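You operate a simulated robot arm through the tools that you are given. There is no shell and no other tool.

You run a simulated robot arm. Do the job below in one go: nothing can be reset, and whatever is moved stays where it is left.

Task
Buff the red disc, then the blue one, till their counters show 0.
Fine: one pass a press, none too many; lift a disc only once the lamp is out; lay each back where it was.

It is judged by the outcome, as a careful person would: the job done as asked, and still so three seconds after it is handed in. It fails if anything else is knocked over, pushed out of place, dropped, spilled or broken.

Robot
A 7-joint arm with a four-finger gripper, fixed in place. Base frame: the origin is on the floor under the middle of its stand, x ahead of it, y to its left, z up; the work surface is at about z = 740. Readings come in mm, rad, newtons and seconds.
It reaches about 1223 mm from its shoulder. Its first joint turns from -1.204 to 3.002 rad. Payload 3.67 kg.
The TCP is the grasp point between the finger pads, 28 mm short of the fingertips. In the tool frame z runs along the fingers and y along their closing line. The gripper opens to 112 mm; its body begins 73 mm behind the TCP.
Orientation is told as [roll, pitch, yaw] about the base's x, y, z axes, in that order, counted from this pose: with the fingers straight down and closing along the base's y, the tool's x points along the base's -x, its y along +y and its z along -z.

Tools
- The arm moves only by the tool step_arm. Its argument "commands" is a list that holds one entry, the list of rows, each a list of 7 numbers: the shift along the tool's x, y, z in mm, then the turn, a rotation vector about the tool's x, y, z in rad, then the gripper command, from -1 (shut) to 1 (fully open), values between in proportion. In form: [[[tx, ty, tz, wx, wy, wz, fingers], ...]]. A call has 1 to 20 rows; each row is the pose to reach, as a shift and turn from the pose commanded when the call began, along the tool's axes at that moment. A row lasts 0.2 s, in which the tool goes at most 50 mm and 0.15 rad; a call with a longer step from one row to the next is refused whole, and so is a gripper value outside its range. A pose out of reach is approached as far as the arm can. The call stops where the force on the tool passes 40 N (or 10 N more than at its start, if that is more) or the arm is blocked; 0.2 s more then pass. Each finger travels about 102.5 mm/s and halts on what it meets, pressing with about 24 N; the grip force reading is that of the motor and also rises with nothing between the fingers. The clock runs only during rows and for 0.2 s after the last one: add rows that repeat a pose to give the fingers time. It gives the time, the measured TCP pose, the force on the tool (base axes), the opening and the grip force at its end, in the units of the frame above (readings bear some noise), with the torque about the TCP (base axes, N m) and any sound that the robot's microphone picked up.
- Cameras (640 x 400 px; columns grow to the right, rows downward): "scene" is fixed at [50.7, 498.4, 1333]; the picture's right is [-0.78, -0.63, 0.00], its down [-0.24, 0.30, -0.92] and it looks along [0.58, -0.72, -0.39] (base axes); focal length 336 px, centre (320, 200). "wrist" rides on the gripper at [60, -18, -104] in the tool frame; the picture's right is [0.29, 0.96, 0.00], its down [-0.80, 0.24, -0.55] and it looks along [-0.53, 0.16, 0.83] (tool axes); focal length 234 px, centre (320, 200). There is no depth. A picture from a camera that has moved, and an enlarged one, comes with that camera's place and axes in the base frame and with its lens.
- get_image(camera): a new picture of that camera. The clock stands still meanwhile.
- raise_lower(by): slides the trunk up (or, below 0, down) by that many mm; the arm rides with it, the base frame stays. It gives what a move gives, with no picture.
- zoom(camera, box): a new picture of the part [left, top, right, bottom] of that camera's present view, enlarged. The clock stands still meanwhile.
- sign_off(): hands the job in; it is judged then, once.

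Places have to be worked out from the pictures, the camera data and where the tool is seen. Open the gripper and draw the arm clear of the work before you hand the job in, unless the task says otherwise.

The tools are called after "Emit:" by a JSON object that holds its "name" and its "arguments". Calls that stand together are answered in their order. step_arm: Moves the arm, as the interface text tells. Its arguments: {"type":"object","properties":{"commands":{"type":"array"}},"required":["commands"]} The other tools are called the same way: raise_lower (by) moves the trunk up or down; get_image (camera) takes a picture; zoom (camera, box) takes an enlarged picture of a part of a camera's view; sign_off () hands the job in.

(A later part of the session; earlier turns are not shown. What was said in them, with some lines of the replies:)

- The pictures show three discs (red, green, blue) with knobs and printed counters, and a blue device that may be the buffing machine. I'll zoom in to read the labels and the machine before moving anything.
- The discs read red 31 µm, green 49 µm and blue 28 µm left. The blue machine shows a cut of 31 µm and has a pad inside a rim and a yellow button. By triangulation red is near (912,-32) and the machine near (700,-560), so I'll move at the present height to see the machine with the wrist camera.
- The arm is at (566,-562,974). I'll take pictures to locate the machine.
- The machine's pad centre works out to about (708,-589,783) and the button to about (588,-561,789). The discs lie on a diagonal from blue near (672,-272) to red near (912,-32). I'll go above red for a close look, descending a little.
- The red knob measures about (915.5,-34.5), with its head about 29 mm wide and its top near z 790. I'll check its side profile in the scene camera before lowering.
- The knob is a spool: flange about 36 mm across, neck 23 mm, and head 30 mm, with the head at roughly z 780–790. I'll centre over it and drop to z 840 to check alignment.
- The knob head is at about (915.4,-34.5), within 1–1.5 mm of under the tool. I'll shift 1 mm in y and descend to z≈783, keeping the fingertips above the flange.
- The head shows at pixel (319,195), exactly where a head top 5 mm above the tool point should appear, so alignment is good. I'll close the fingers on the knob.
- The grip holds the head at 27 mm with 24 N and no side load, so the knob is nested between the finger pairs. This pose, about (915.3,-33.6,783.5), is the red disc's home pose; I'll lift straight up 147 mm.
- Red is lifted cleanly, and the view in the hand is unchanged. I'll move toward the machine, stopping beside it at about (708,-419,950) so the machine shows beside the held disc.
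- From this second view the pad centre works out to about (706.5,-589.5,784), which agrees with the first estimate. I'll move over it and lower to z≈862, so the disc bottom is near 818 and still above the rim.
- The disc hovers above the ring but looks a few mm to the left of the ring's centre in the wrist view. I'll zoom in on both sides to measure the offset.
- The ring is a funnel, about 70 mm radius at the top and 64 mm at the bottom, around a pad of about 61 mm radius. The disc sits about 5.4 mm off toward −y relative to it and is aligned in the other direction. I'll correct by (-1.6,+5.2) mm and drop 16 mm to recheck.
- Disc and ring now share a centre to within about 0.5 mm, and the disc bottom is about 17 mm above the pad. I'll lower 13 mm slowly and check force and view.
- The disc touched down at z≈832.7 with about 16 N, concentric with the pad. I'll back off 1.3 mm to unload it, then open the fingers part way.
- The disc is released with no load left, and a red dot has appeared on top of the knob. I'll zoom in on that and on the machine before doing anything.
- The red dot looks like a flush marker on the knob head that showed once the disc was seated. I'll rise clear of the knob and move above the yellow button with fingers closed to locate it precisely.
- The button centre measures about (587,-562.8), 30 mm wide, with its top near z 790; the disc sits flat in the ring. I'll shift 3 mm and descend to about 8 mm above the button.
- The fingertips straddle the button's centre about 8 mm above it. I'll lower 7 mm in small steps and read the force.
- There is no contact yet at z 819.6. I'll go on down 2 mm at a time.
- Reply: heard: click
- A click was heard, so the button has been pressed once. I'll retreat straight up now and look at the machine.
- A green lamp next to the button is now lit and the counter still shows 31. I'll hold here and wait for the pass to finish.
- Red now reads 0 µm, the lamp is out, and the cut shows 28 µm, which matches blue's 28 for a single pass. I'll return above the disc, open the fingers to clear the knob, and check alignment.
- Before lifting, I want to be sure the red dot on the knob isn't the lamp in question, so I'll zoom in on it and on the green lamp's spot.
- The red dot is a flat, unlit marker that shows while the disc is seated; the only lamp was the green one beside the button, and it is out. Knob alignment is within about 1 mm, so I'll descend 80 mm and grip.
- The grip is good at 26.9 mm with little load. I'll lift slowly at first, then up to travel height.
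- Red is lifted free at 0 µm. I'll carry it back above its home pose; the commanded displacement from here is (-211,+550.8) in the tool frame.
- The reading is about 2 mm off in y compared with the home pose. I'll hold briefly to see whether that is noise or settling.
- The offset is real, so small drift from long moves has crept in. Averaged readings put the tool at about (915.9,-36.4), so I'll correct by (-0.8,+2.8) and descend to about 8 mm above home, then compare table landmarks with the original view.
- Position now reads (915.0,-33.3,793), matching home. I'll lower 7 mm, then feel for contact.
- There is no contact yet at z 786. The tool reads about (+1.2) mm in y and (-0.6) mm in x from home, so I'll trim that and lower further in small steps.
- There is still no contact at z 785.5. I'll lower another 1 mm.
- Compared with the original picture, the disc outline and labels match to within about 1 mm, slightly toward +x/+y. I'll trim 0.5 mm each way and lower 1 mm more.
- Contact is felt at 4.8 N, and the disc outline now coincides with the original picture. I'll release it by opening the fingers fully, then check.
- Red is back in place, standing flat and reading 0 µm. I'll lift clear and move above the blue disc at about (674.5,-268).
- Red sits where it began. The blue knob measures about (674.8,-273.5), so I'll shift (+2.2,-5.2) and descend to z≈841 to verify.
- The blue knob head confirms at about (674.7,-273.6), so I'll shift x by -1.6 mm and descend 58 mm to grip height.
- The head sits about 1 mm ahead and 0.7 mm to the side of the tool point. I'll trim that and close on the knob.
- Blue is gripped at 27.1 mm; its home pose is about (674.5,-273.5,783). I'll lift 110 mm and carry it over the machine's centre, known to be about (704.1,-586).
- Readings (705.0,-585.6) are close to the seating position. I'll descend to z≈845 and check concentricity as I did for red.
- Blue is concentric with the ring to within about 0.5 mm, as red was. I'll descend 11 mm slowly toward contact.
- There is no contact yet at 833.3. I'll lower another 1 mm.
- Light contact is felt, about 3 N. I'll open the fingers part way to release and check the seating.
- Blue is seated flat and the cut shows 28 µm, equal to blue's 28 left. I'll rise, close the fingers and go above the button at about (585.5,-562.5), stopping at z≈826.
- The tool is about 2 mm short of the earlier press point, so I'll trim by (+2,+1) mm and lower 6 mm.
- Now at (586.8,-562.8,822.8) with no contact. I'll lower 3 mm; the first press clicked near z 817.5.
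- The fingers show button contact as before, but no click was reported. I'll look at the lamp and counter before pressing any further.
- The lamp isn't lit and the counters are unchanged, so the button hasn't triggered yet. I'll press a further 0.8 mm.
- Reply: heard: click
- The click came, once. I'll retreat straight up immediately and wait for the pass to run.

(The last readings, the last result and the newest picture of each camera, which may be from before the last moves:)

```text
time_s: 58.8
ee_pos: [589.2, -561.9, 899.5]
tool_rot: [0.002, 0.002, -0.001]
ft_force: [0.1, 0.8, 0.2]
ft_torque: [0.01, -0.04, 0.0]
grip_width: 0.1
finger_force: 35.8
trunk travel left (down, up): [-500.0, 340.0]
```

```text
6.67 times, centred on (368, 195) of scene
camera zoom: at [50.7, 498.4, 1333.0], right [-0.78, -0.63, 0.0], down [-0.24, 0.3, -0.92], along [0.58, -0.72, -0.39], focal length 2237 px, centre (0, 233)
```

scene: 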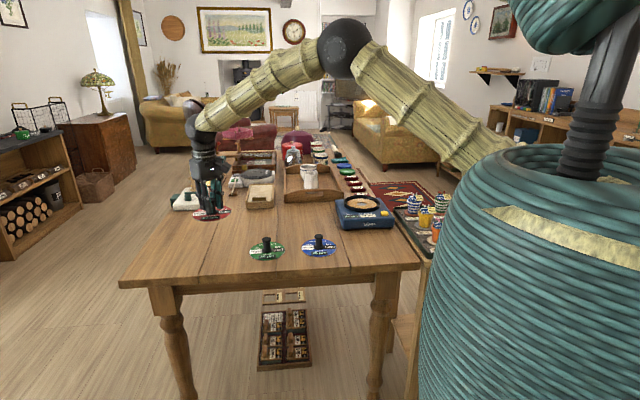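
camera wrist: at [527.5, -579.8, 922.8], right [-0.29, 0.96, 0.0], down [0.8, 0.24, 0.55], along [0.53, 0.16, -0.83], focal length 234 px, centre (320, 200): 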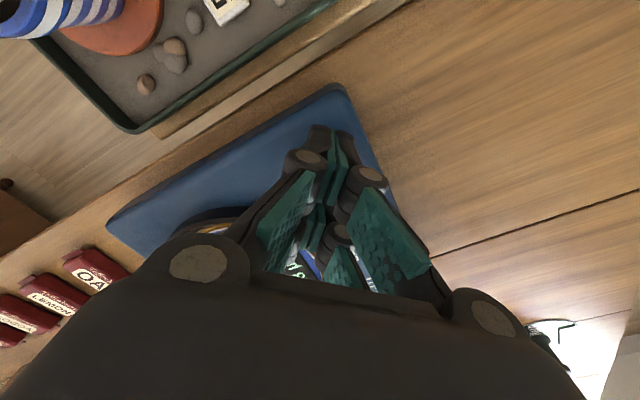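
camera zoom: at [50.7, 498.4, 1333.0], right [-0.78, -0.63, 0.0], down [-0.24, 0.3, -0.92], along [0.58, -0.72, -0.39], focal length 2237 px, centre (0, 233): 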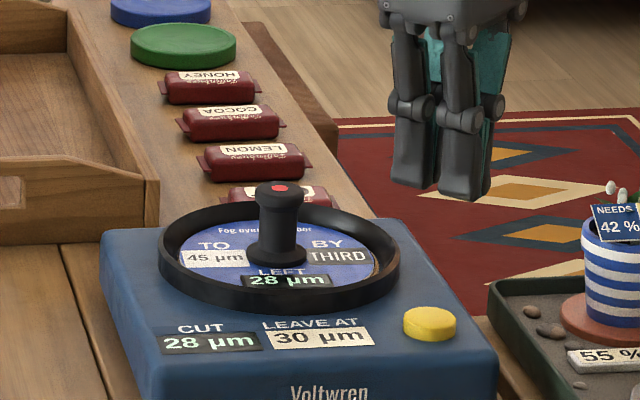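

A click was heard, but the lamp isn't lit and both readings are still 28. I'll wait a moment and look again before concluding anything.

Emit:
{"name": "step_arm", "arguments": {"commands": [[[0, 0, 0, 0, 0, 0, -1], [0, 0, 0, 0, 0, 0, -1], [0, 0, 0, 0, 0, 0, -1], [0, 0, 0, 0, 0, 0, -1], [0, 0, 0, 0, 0, 0, -1], [0, 0, 0, 0, 0, 0, -1], [0, 0, 0, 0, 0, 0, -1], [0, 0, 0, 0, 0, 0, -1], [0, 0, 0, 0, 0, 0, -1], [0, 0, 0, 0, 0, 0, -1]]]}}

Emit:
{"name": "zoom", "arguments": {"camera": "scene", "box": [320, 165, 416, 225]}}

Emit:
{"name": "get_image", "arguments": {"camera": "wrist"}}

```text
time_s: 61.0
ee_pos: [589.8, -560.5, 900.0]
tool_rot: [0.001, 0.0, -0.001]
ft_force: [0.0, 0.7, -0.6]
ft_torque: [0.0, -0.01, 0.01]
grip_width: 0.0
finger_force: 36.3
trunk travel left (down, up): [-500.0, 340.0]
```

```text
6.67 times, centred on (368, 195) of scene
camera zoom: at [50.7, 498.4, 1333.0], right [-0.78, -0.63, 0.0], down [-0.24, 0.3, -0.92], along [0.58, -0.72, -0.39], focal length 2237 px, centre (0, 233)
```

zoom: 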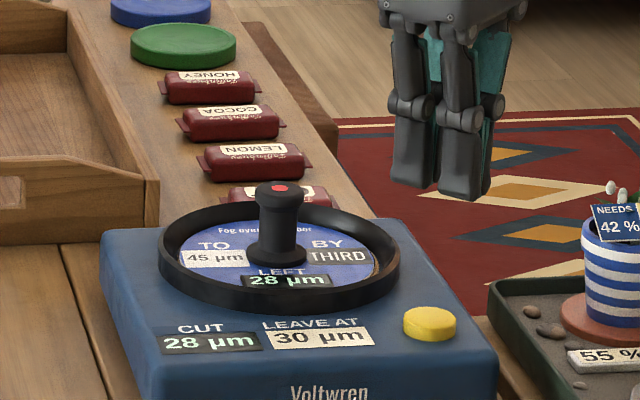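

```text
taken
camera wrist: at [529.1, -578.6, 1003.5], right [-0.29, 0.96, 0.0], down [0.8, 0.24, 0.55], along [0.53, 0.16, -0.83], focal length 234 px, centre (320, 200)
```

wrist: 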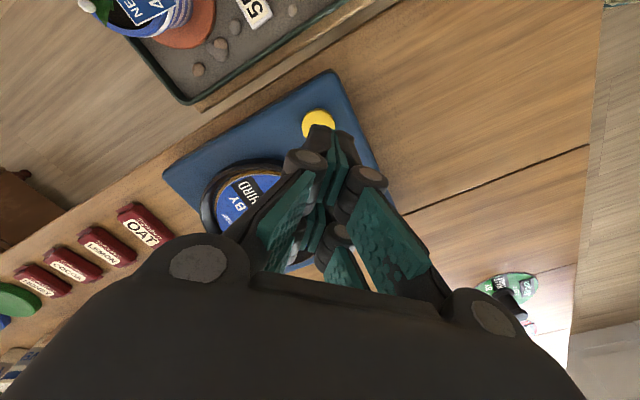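

No pass ran: the lamp never lit, and blue still reads 28 with the cut at 28. Before pressing again I'll check whether blue is seated the same way red was.

Emit:
{"name": "zoom", "arguments": {"camera": "scene", "box": [337, 180, 385, 210]}}

Emit:
{"name": "zoom", "arguments": {"camera": "scene", "box": [372, 200, 404, 220]}}

Emit:
{"name": "zoom", "arguments": {"camera": "wrist", "box": [180, 100, 340, 200]}}

```text
13.33 times, centred on (361, 195) of scene
camera zoom: at [50.7, 498.4, 1333.0], right [-0.78, -0.63, 0.0], down [-0.24, 0.3, -0.92], along [0.58, -0.72, -0.39], focal length 4474 px, centre (-227, 267)
```

zoom: 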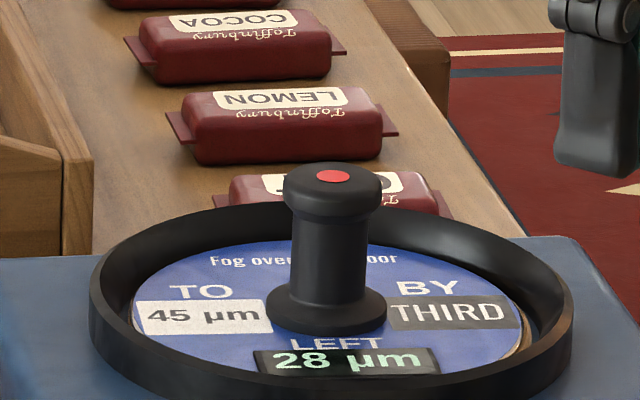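

```text
16.00 times, centred on (388, 210) of scene
camera zoom: at [50.7, 498.4, 1333.0], right [-0.78, -0.63, 0.0], down [-0.24, 0.3, -0.92], along [0.58, -0.72, -0.39], focal length 5368 px, centre (-768, 40)
```

zoom: 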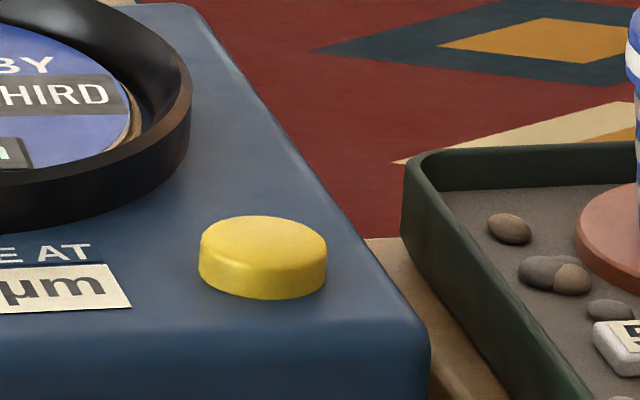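

```text
4.00 times, centred on (260, 150) of wrist
camera zoom: at [529.1, -578.6, 1003.5], right [-0.29, 0.96, 0.0], down [0.8, 0.24, 0.55], along [0.53, 0.16, -0.83], focal length 937 px, centre (560, 400)
```

zoom: 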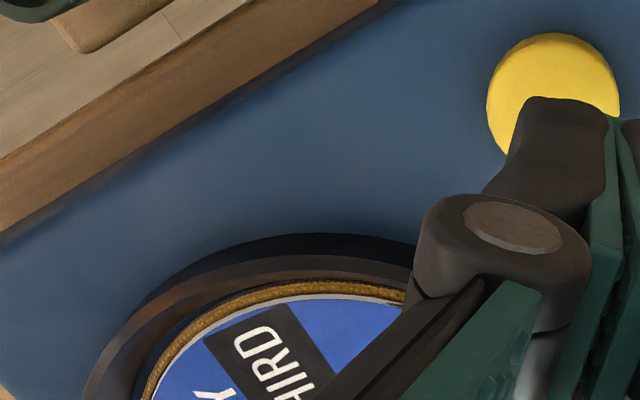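

Blue is seated exactly as red was, to within a pixel fraction, so that press simply didn't take. I'll come back down just above the button to press once more, centred at about (586.5,-562).

Emit:
{"name": "step_arm", "arguments": {"commands": [[[2.5, -0.8, 30, 0, 0, 0, -1], [2.5, -0.8, 60, 0, 0, 0, -1], [2.5, -0.8, 74, 0, 0, 0, -1], [2.5, -0.8, 74, 0, 0, 0, -1]]]}}

Emit:
{"name": "zoom", "arguments": {"camera": "scene", "box": [344, 175, 424, 225]}}

```text
time_s: 62.0
ee_pos: [586.3, -561.7, 824.8]
tool_rot: [0.003, 0.0, 0.0]
ft_force: [1.0, 0.8, -0.6]
ft_torque: [0.02, 0.0, -0.01]
grip_width: 0.1
finger_force: 35.6
trunk travel left (down, up): [-500.0, 340.0]
```

```text
8.00 times, centred on (384, 200) of scene
camera zoom: at [50.7, 498.4, 1333.0], right [-0.78, -0.63, 0.0], down [-0.24, 0.3, -0.92], along [0.58, -0.72, -0.39], focal length 2684 px, centre (-192, 200)
```

zoom: 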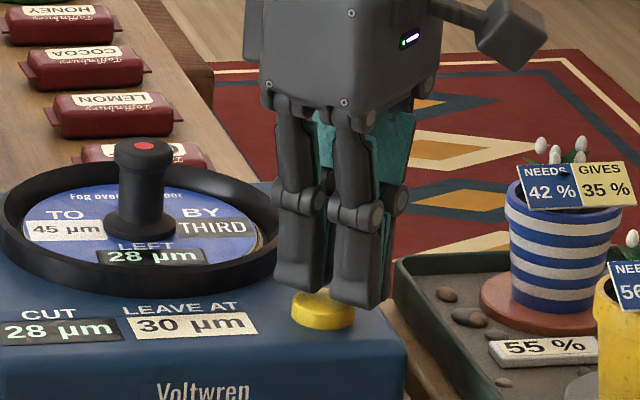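

At (586.3,-561.7,824.8) and clear of the button, I'll lower 5 mm to just above it.

Emit:
{"name": "step_arm", "arguments": {"commands": [[[0, 0, 2.5, 0, 0, 0, -1], [0, 0, 5, 0, 0, 0, -1]]]}}

```text
time_s: 62.6
ee_pos: [586.3, -563.3, 821.0]
tool_rot: [0.001, 0.0, -0.001]
ft_force: [0.3, 0.4, 0.3]
ft_torque: [0.0, 0.01, -0.02]
grip_width: 6.0
finger_force: 35.5
trunk travel left (down, up): [-500.0, 340.0]
```

The fingers are touching the button (width 6 mm) with no click yet. I'll press 2 mm further.

Emit:
{"name": "step_arm", "arguments": {"commands": [[[0, 0, 2, 0, 0, 0, -1]]]}}

```text
time_s: 63.0
ee_pos: [585.6, -561.6, 818.1]
tool_rot: [0.001, 0.001, 0.002]
ft_force: [-0.1, -1.0, 1.4]
ft_torque: [0.0, -0.04, -0.01]
grip_width: 6.0
finger_force: 36.1
trunk travel left (down, up): [-500.0, 340.0]
heard: click
```

A click was heard. I'll retreat straight up and check the lamp.

Emit:
{"name": "step_arm", "arguments": {"commands": [[[0, 0, -15, 0, 0, 0, -1], [0, 0, -45, 0, 0, 0, -1], [0, 0, -80, 0, 0, 0, -1]]]}}

Emit:
{"name": "zoom", "arguments": {"camera": "scene", "box": [320, 165, 416, 225]}}

Emit:
{"name": "get_image", "arguments": {"camera": "wrist"}}

```text
time_s: 63.8
ee_pos: [584.2, -559.7, 898.5]
tool_rot: [0.0, 0.0, 0.001]
ft_force: [0.1, 0.5, 0.1]
ft_torque: [-0.02, 0.0, 0.01]
grip_width: 0.0
finger_force: 35.6
trunk travel left (down, up): [-500.0, 340.0]
```

```text
6.67 times, centred on (368, 195) of scene
camera zoom: at [50.7, 498.4, 1333.0], right [-0.78, -0.63, 0.0], down [-0.24, 0.3, -0.92], along [0.58, -0.72, -0.39], focal length 2237 px, centre (0, 233)
```

zoom: 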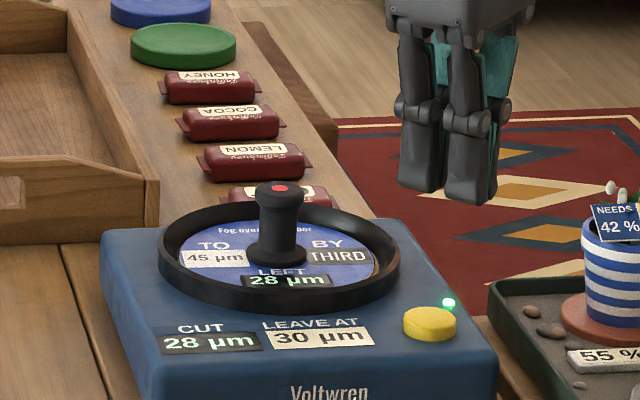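

```text
taken
camera wrist: at [524.7, -578.4, 1002.0], right [-0.29, 0.96, 0.0], down [0.8, 0.24, 0.55], along [0.53, 0.16, -0.83], focal length 234 px, centre (320, 200)
```

wrist: 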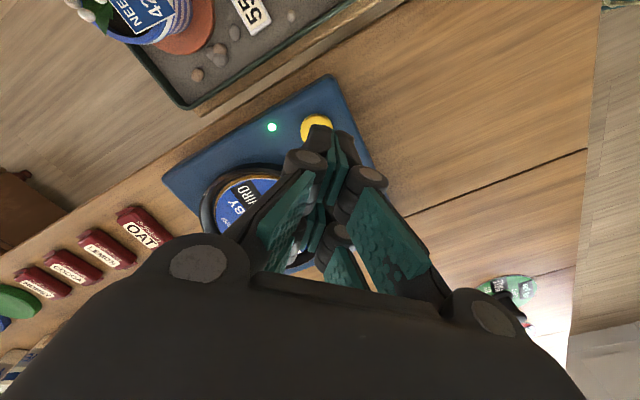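

The green lamp is lit this time, so the pass is running. I'll wait for it to go out.

Emit:
{"name": "step_arm", "arguments": {"commands": [[[0, 0, 0, 0, 0, 0, -1], [0, 0, 0, 0, 0, 0, -1], [0, 0, 0, 0, 0, 0, -1], [0, 0, 0, 0, 0, 0, -1], [0, 0, 0, 0, 0, 0, -1], [0, 0, 0, 0, 0, 0, -1], [0, 0, 0, 0, 0, 0, -1], [0, 0, 0, 0, 0, 0, -1], [0, 0, 0, 0, 0, 0, -1], [0, 0, 0, 0, 0, 0, -1]]]}}

Emit:
{"name": "zoom", "arguments": {"camera": "scene", "box": [320, 165, 416, 225]}}

```text
time_s: 66.0
ee_pos: [585.3, -561.4, 897.4]
tool_rot: [0.002, -0.001, 0.001]
ft_force: [-0.3, -0.5, -0.7]
ft_torque: [-0.02, -0.01, -0.03]
grip_width: 0.0
finger_force: 35.0
trunk travel left (down, up): [-500.0, 340.0]
```

```text
6.67 times, centred on (368, 195) of scene
camera zoom: at [50.7, 498.4, 1333.0], right [-0.78, -0.63, 0.0], down [-0.24, 0.3, -0.92], along [0.58, -0.72, -0.39], focal length 2237 px, centre (0, 233)
```

zoom: 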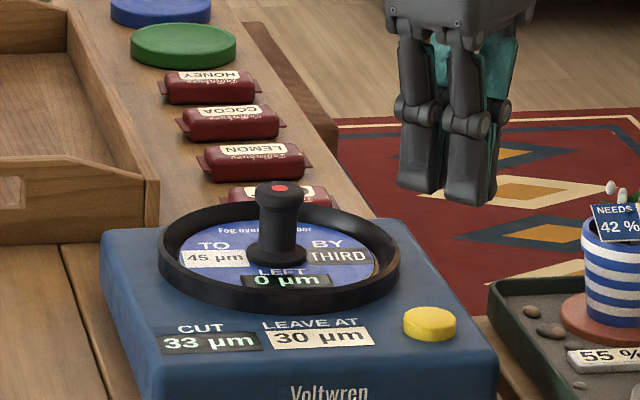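

Blue now reads 0 µm, the lamp is out, and the cut is at 33 µm. I'll go back above the disc and open the fingers to clear the knob.

Emit:
{"name": "step_arm", "arguments": {"commands": [[[0, 0, -15.8, 0, 0, 0, -1], [-40, -8, -15.8, 0, 0, 0, -1], [-80, -16, -15.8, 0, 0, 0, 0.2], [-119.2, -23.7, -15.8, 0, 0, 0, 0.2], [-119.2, -23.7, -15.8, 0, 0, 0, 0.2], [-119.2, -23.7, -15.8, 0, 0, 0, 0.2]]]}}

Emit:
{"name": "get_image", "arguments": {"camera": "wrist"}}

Emit:
{"name": "zoom", "arguments": {"camera": "wrist", "box": [296, 127, 344, 157]}}

```text
time_s: 67.4
ee_pos: [704.2, -585.1, 912.8]
tool_rot: [0.002, 0.001, 0.0]
ft_force: [-0.3, 0.3, 0.3]
ft_torque: [0.03, 0.01, 0.0]
grip_width: 67.3
finger_force: 0.0
trunk travel left (down, up): [-500.0, 340.0]
```

```text
taken
camera wrist: at [644.4, -603.2, 1017.2], right [-0.29, 0.96, 0.0], down [0.8, 0.24, 0.55], along [0.53, 0.16, -0.83], focal length 234 px, centre (320, 200)
```

wrist: 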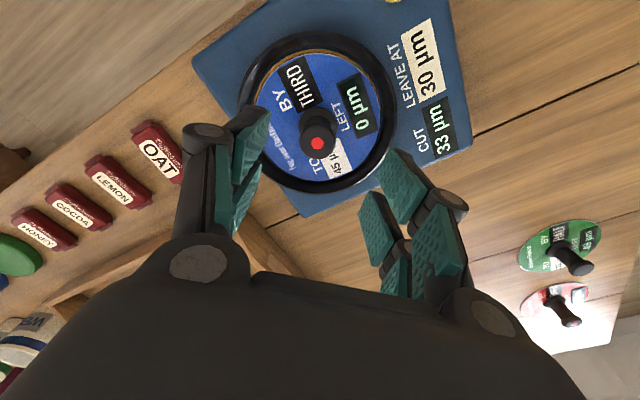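

```text
13.33 times, centred on (320, 142) of wrist
camera zoom: at [644.4, -603.2, 1017.2], right [-0.29, 0.96, 0.0], down [0.8, 0.24, 0.55], along [0.53, 0.16, -0.83], focal length 3122 px, centre (320, 973)
```

zoom: 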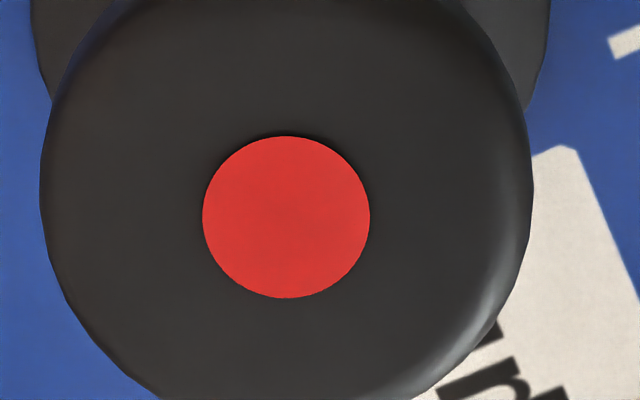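

The knob dot is about 2 mm off toward −y from the tool axis. I'll trim (+1,-1.5) mm, descend 80 mm and grip.

Emit:
{"name": "step_arm", "arguments": {"commands": [[[-1, -1.5, 30, 0, 0, 0, 0.2], [-1, -1.5, 60, 0, 0, 0, 0.2], [-1, -1.5, 80, 0, 0, 0, 0.2], [-1, -1.5, 80, 0, 0, 0, 0.2]]]}}

Emit:
{"name": "get_image", "arguments": {"camera": "wrist"}}

```text
time_s: 68.4
ee_pos: [703.2, -586.8, 834.1]
tool_rot: [0.001, 0.0, 0.0]
ft_force: [0.5, 0.6, 0.2]
ft_torque: [-0.02, -0.01, -0.03]
grip_width: 67.3
finger_force: 0.0
trunk travel left (down, up): [-500.0, 340.0]
```

```text
taken
camera wrist: at [643.4, -604.8, 937.9], right [-0.29, 0.96, 0.0], down [0.8, 0.24, 0.55], along [0.53, 0.16, -0.83], focal length 234 px, centre (320, 200)
```

wrist: 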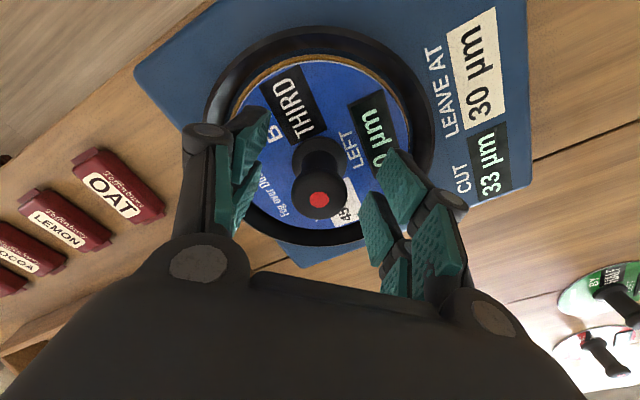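

The knob shows at (319,199), practically as it was at release. I'll close on it.

Emit:
{"name": "step_arm", "arguments": {"commands": [[[0, 0, 0.5, 0, 0, 0, -1], [0, 0, 0.5, 0, 0, 0, -1], [0, 0, 0.5, 0, 0, 0, -1], [0, 0, 0.5, 0, 0, 0, -1], [0, 0, 0.5, 0, 0, 0, -1]]]}}

Emit:
{"name": "zoom", "arguments": {"camera": "scene", "box": [320, 165, 416, 225]}}

```text
time_s: 69.6
ee_pos: [704.9, -586.2, 832.0]
tool_rot: [0.001, -0.001, 0.001]
ft_force: [0.1, 0.0, -0.2]
ft_torque: [-0.04, 0.0, -0.03]
grip_width: 27.0
finger_force: 23.7
trunk travel left (down, up): [-500.0, 340.0]
```

```text
6.67 times, centred on (368, 195) of scene
camera zoom: at [50.7, 498.4, 1333.0], right [-0.78, -0.63, 0.0], down [-0.24, 0.3, -0.92], along [0.58, -0.72, -0.39], focal length 2237 px, centre (0, 233)
```

zoom: 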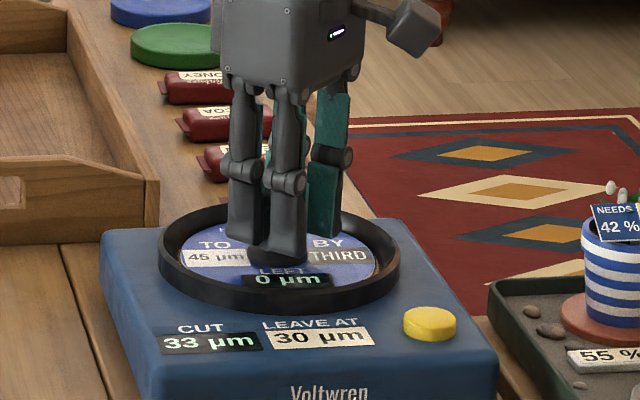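

It is gripped at 27 mm and the lamp is still out. I'll lift, then carry blue back above its home at (674.5,-273.5).

Emit:
{"name": "step_arm", "arguments": {"commands": [[[0, 0, -5, 0, 0, 0, -1], [0, 0, -12, 0, 0, 0, -1], [0, 0, -40, 0, 0, 0, -1], [0, 0, -75, 0, 0, 0, -1], [0, 0, -98, 0, 0, 0, -1], [3, 30, -98, 0, 0, 0, -1], [7, 75, -98, 0, 0, 0, -1], [11, 120, -98, 0, 0, 0, -1], [16, 165, -98, 0, 0, 0, -1], [20, 210, -98, 0, 0, 0, -1], [24, 255, -98, 0, 0, 0, -1], [28, 295, -98, 0, 0, 0, -1], [30, 312.8, -98, 0, 0, 0, -1], [30, 312.8, -98, 0, 0, 0, -1], [30, 312.8, -98, 0, 0, 0, -1]]]}}

Emit:
{"name": "get_image", "arguments": {"camera": "wrist"}}

```text
time_s: 72.8
ee_pos: [676.3, -272.8, 931.6]
tool_rot: [0.0, 0.0, 0.0]
ft_force: [0.5, 0.5, 0.0]
ft_torque: [0.0, 0.01, -0.02]
grip_width: 27.1
finger_force: 23.3
trunk travel left (down, up): [-500.0, 340.0]
```

```text
taken
camera wrist: at [616.1, -290.9, 1036.0], right [-0.29, 0.96, 0.0], down [0.8, 0.24, 0.55], along [0.53, 0.16, -0.83], focal length 234 px, centre (320, 200)
```

wrist: 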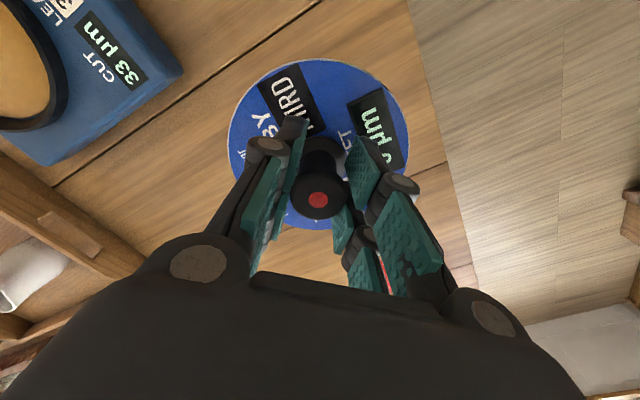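

Readings average (676.2,-272.9), so I'll correct by (-1.7,-0.6) and descend to about 10 mm above home height.

Emit:
{"name": "step_arm", "arguments": {"commands": [[[1.7, -0.6, 30, 0, 0, 0, -1], [1.7, -0.6, 70, 0, 0, 0, -1], [1.7, -0.6, 105, 0, 0, 0, -1], [1.7, -0.6, 130, 0, 0, 0, -1], [1.7, -0.6, 138, 0, 0, 0, -1], [1.7, -0.6, 138, 0, 0, 0, -1]]]}}

Emit:
{"name": "get_image", "arguments": {"camera": "wrist"}}

Emit:
{"name": "zoom", "arguments": {"camera": "scene", "box": [290, 225, 346, 260]}}

```text
time_s: 74.2
ee_pos: [674.3, -275.8, 791.9]
tool_rot: [0.002, -0.001, -0.002]
ft_force: [-0.1, 0.9, 0.2]
ft_torque: [-0.01, -0.02, 0.02]
grip_width: 27.4
finger_force: 23.3
trunk travel left (down, up): [-500.0, 340.0]
```

```text
taken
camera wrist: at [614.4, -293.6, 896.2], right [-0.29, 0.96, 0.0], down [0.8, 0.24, 0.55], along [0.53, 0.16, -0.83], focal length 234 px, centre (320, 200)
```

wrist: 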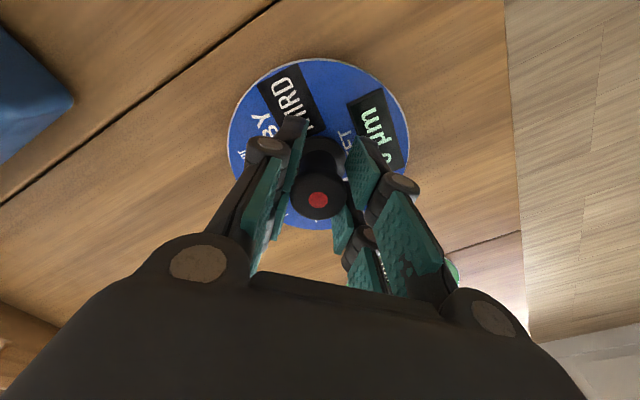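

```text
11.43 times, centred on (318, 242) of scene
camera zoom: at [50.7, 498.4, 1333.0], right [-0.78, -0.63, 0.0], down [-0.24, 0.3, -0.92], along [0.58, -0.72, -0.39], focal length 3834 px, centre (343, -286)
```

zoom: 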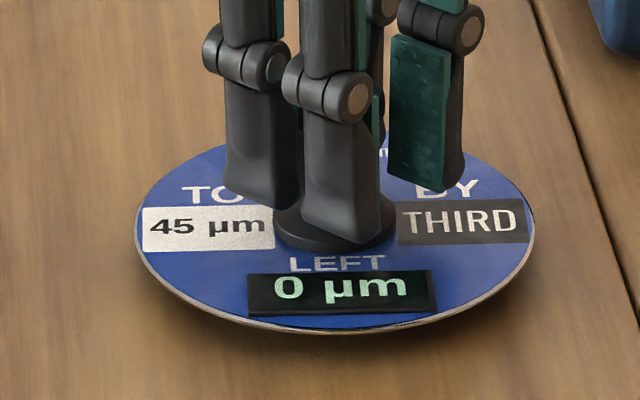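

The tool reads y −275.7 against home −273.5, and the scene picture agrees (disc about 1.5 mm to the right). I'll trim +2.1 mm in y and lower 6 mm.

Emit:
{"name": "step_arm", "arguments": {"commands": [[[-0.1, 2.1, 3, 0, 0, 0, -1], [-0.1, 2.1, 6, 0, 0, 0, -1], [-0.1, 2.1, 6, 0, 0, 0, -1]]]}}

Emit:
{"name": "zoom", "arguments": {"camera": "scene", "box": [290, 225, 346, 260]}}

```text
time_s: 75.0
ee_pos: [674.2, -273.3, 787.2]
tool_rot: [0.001, -0.001, 0.0]
ft_force: [-0.3, 0.6, -0.8]
ft_torque: [0.03, 0.02, 0.01]
grip_width: 27.0
finger_force: 24.1
trunk travel left (down, up): [-500.0, 340.0]
```

```text
11.43 times, centred on (318, 242) of scene
camera zoom: at [50.7, 498.4, 1333.0], right [-0.78, -0.63, 0.0], down [-0.24, 0.3, -0.92], along [0.58, -0.72, -0.39], focal length 3834 px, centre (343, -286)
```

zoom: 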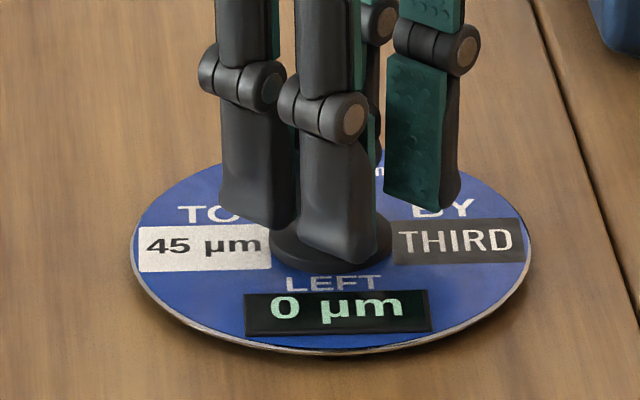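

It now lines up horizontally with the original picture, about 4 mm above the table. I'll lower 3 mm.

Emit:
{"name": "step_arm", "arguments": {"commands": [[[0, 0, 1.5, 0, 0, 0, -1], [0, 0, 3, 0, 0, 0, -1]]]}}

Emit:
{"name": "zoom", "arguments": {"camera": "scene", "box": [290, 225, 346, 260]}}

```text
time_s: 75.6
ee_pos: [675.0, -273.5, 785.1]
tool_rot: [0.002, 0.0, -0.001]
ft_force: [-0.6, 0.2, -0.7]
ft_torque: [0.04, -0.01, 0.0]
grip_width: 26.8
finger_force: 24.3
trunk travel left (down, up): [-500.0, 340.0]
```

```text
11.43 times, centred on (318, 242) of scene
camera zoom: at [50.7, 498.4, 1333.0], right [-0.78, -0.63, 0.0], down [-0.24, 0.3, -0.92], along [0.58, -0.72, -0.39], focal length 3834 px, centre (343, -286)
```

zoom: 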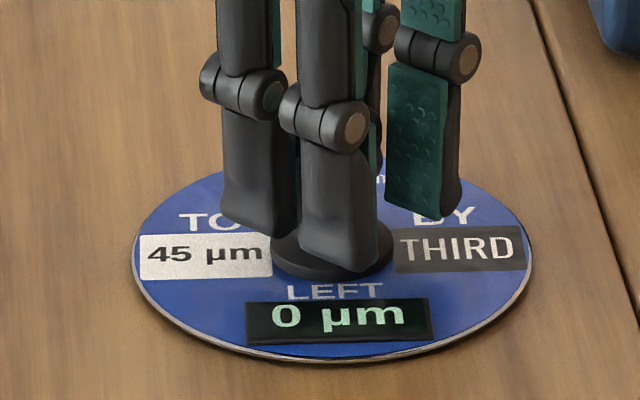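

It is about 1 mm above the table and about 0.6 mm right of the original. I'll trim slightly and lower 1 mm.

Emit:
{"name": "step_arm", "arguments": {"commands": [[[-0.5, 0.4, 0.5, 0, 0, 0, -1], [-0.5, 0.4, 1, 0, 0, 0, -1]]]}}

```text
time_s: 76.2
ee_pos: [674.8, -273.1, 782.4]
tool_rot: [0.003, 0.001, -0.001]
ft_force: [0.8, -0.2, -0.5]
ft_torque: [-0.02, 0.0, 0.0]
grip_width: 26.9
finger_force: 23.5
trunk travel left (down, up): [-500.0, 340.0]
```

There is no clear contact yet. I'll lower 0.7 mm more and check.

Emit:
{"name": "step_arm", "arguments": {"commands": [[[0, 0, 0.7, 0, 0, 0, -1], [0, 0, 0.7, 0, 0, 0, -1]]]}}

Emit:
{"name": "zoom", "arguments": {"camera": "scene", "box": [290, 225, 346, 260]}}

```text
time_s: 76.8
ee_pos: [673.9, -274.2, 781.0]
tool_rot: [0.003, -0.001, 0.0]
ft_force: [-0.3, -0.1, -0.3]
ft_torque: [-0.01, 0.03, 0.0]
grip_width: 27.0
finger_force: 24.1
trunk travel left (down, up): [-500.0, 340.0]
```

```text
11.43 times, centred on (318, 242) of scene
camera zoom: at [50.7, 498.4, 1333.0], right [-0.78, -0.63, 0.0], down [-0.24, 0.3, -0.92], along [0.58, -0.72, -0.39], focal length 3834 px, centre (343, -286)
```

zoom: 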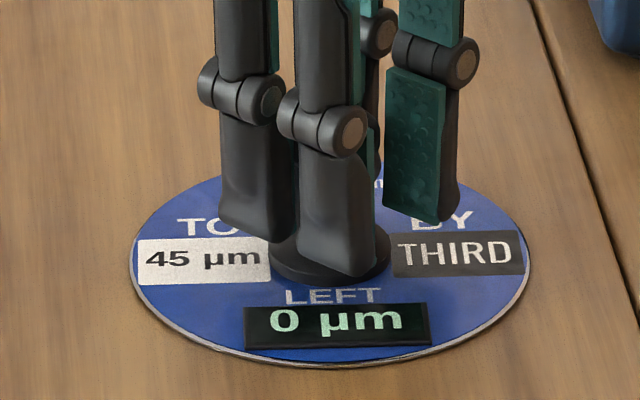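

The outline now matches the original exactly. One more 0.6 mm step should give light contact.

Emit:
{"name": "step_arm", "arguments": {"commands": [[[0, 0, 0.6, 0, 0, 0, -1], [0, 0, 0.6, 0, 0, 0, -1]]]}}

```text
time_s: 77.4
ee_pos: [675.2, -271.8, 783.4]
tool_rot: [0.002, 0.0, 0.0]
ft_force: [1.2, -1.4, 3.9]
ft_torque: [0.01, 0.06, -0.02]
grip_width: 26.7
finger_force: 24.2
trunk travel left (down, up): [-500.0, 340.0]
```

Contact is felt at about 4 N. I'll release by opening the fingers and check.

Emit:
{"name": "step_arm", "arguments": {"commands": [[[0, 0, -0.3, 0, 0, 0, -1], [0, 0, -0.3, 0, 0, 0, 0.3], [0, 0, -0.3, 0, 0, 0, 0.6], [0, 0, -0.3, 0, 0, 0, 1], [0, 0, -0.3, 0, 0, 0, 1], [0, 0, -0.3, 0, 0, 0, 1]]]}}

Emit:
{"name": "zoom", "arguments": {"camera": "scene", "box": [290, 225, 346, 260]}}

Emit:
{"name": "get_image", "arguments": {"camera": "wrist"}}

```text
time_s: 78.8
ee_pos: [674.9, -273.1, 782.9]
tool_rot: [0.002, -0.001, 0.001]
ft_force: [0.8, 0.4, 0.3]
ft_torque: [0.0, 0.0, -0.01]
grip_width: 112.1
finger_force: 0.0
trunk travel left (down, up): [-500.0, 340.0]
```

```text
11.43 times, centred on (318, 242) of scene
camera zoom: at [50.7, 498.4, 1333.0], right [-0.78, -0.63, 0.0], down [-0.24, 0.3, -0.92], along [0.58, -0.72, -0.39], focal length 3834 px, centre (343, -286)
```

zoom: 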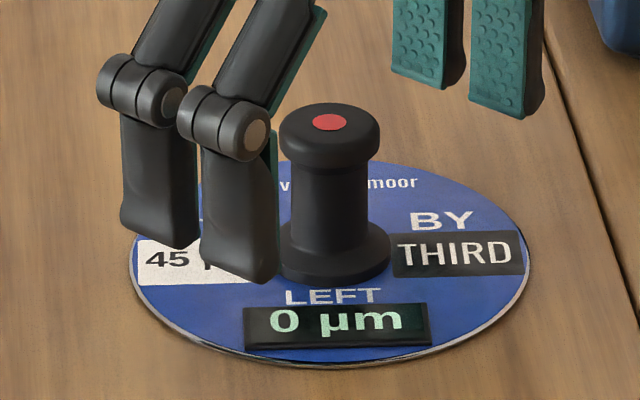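

```text
taken
camera wrist: at [614.0, -290.5, 886.3], right [-0.29, 0.96, 0.0], down [0.8, 0.24, 0.55], along [0.53, 0.16, -0.83], focal length 234 px, centre (320, 200)
```

wrist: 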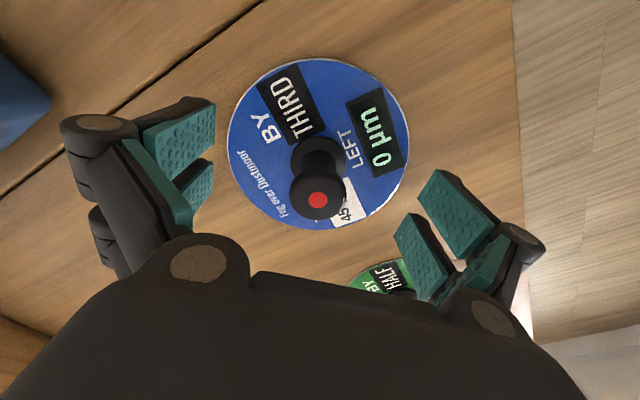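

Blue is back in place at 0 µm. I'll rise straight up and draw back clear of the work, toward the starting pose.

Emit:
{"name": "step_arm", "arguments": {"commands": [[[0, 0, -40, 0, 0, 0, 1], [0, 0, -85, 0, 0, 0, 1], [0, 0, -130, 0, 0, 0, 1], [0, 0, -175, 0, 0, 0, 1], [0, 0, -215, 0, 0, 0, 1], [40, 15, -225, 0, 0, 0, 1], [80, 30, -230, 0, 0, 0, 1], [120, 45, -235, 0, 0, 0, 1], [120, 45, -235, 0, 0, 0, 1]]]}}

Emit:
{"name": "get_image", "arguments": {"camera": "scene"}}

Emit:
{"name": "zoom", "arguments": {"camera": "scene", "box": [180, 170, 420, 320]}}

Emit:
{"name": "zoom", "arguments": {"camera": "scene", "box": [160, 130, 352, 250]}}

```text
time_s: 80.8
ee_pos: [552.7, -225.2, 1016.8]
tool_rot: [-0.002, 0.0, 0.0]
ft_force: [0.7, -0.2, 0.4]
ft_torque: [-0.06, 0.0, 0.03]
grip_width: 112.0
finger_force: 0.0
trunk travel left (down, up): [-500.0, 340.0]
```

```text
taken
```

scene: 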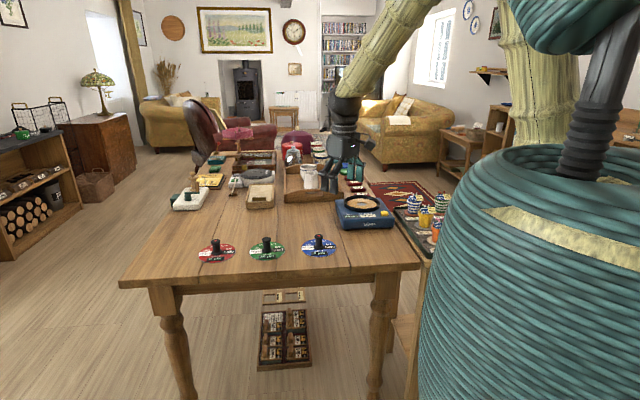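

```text
2.67 times, centred on (300, 245) of scene
camera zoom: at [50.7, 498.4, 1333.0], right [-0.78, -0.63, 0.0], down [-0.24, 0.3, -0.92], along [0.58, -0.72, -0.39], focal length 895 px, centre (373, 80)
```

zoom: 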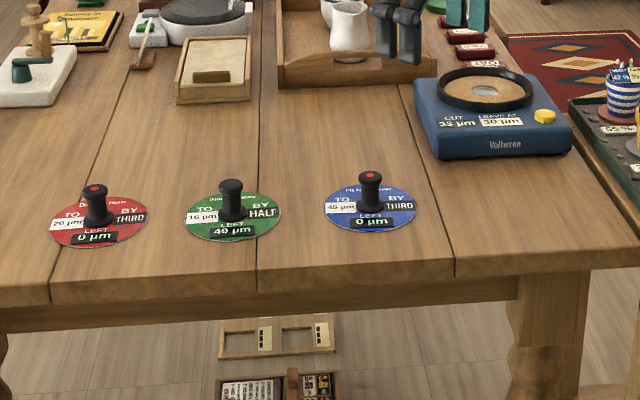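

```text
3.33 times, centred on (256, 190) of scene
camera zoom: at [50.7, 498.4, 1333.0], right [-0.78, -0.63, 0.0], down [-0.24, 0.3, -0.92], along [0.58, -0.72, -0.39], focal length 1118 px, centre (533, 233)
```

zoom: 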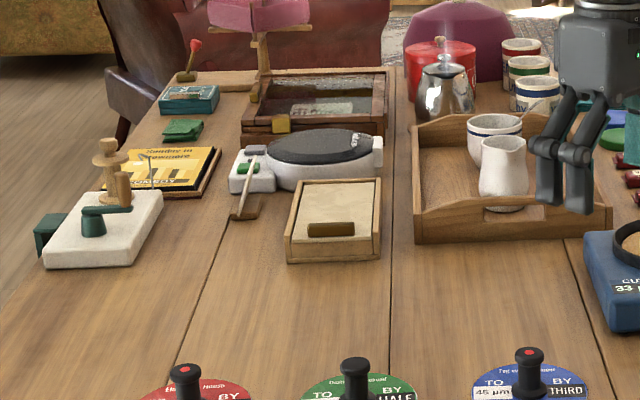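

Red and blue both read 0 µm in their original places. Green is untouched at 49, the machine is idle with its lamp out, nothing else has moved, and the arm is clear with the gripper open. The machine's "LEAVE AT 30" label isn't part of the request, and more passes would break "none too many", so I'm handing in.

Emit:
{"name": "sign_off", "arguments": {}}

```text
The job is handed in.
```

Both discs are buffed to 0 µm, red first and then blue, and each is back where it was. I handed the job in with the gripper open and the arm clear of the work.

- **Red:** it went from 31 µm to 0 in one pass, and I lifted it only after the lamp was out.
- **Blue:** it went from 28 µm to 0 in one pass. My first press of the button clicked but didn't start the machine: the lamp never lit and the counter stayed at 28. I pressed once more and the pass ran, so blue had two presses but only one pass.
- **Placement:** both discs match their original outlines in the camera picture to within about 1 mm. Red's lettering may be turned by a degree or so.
- **Marks on the knobs:** a flat red dot appeared on top of each knob when its disc was set on the machine, and it is still there. It did not behave like a lamp.
- **Machine setting:** its CUT display now reads 33 µm, while its label says "LEAVE AT 30 µm". Your order of red then blue gave 33, and changing it would have taken extra passes, so I left it.

The green disc was not touched and still reads 49 µm, and nothing else on the table appeared to have moved.
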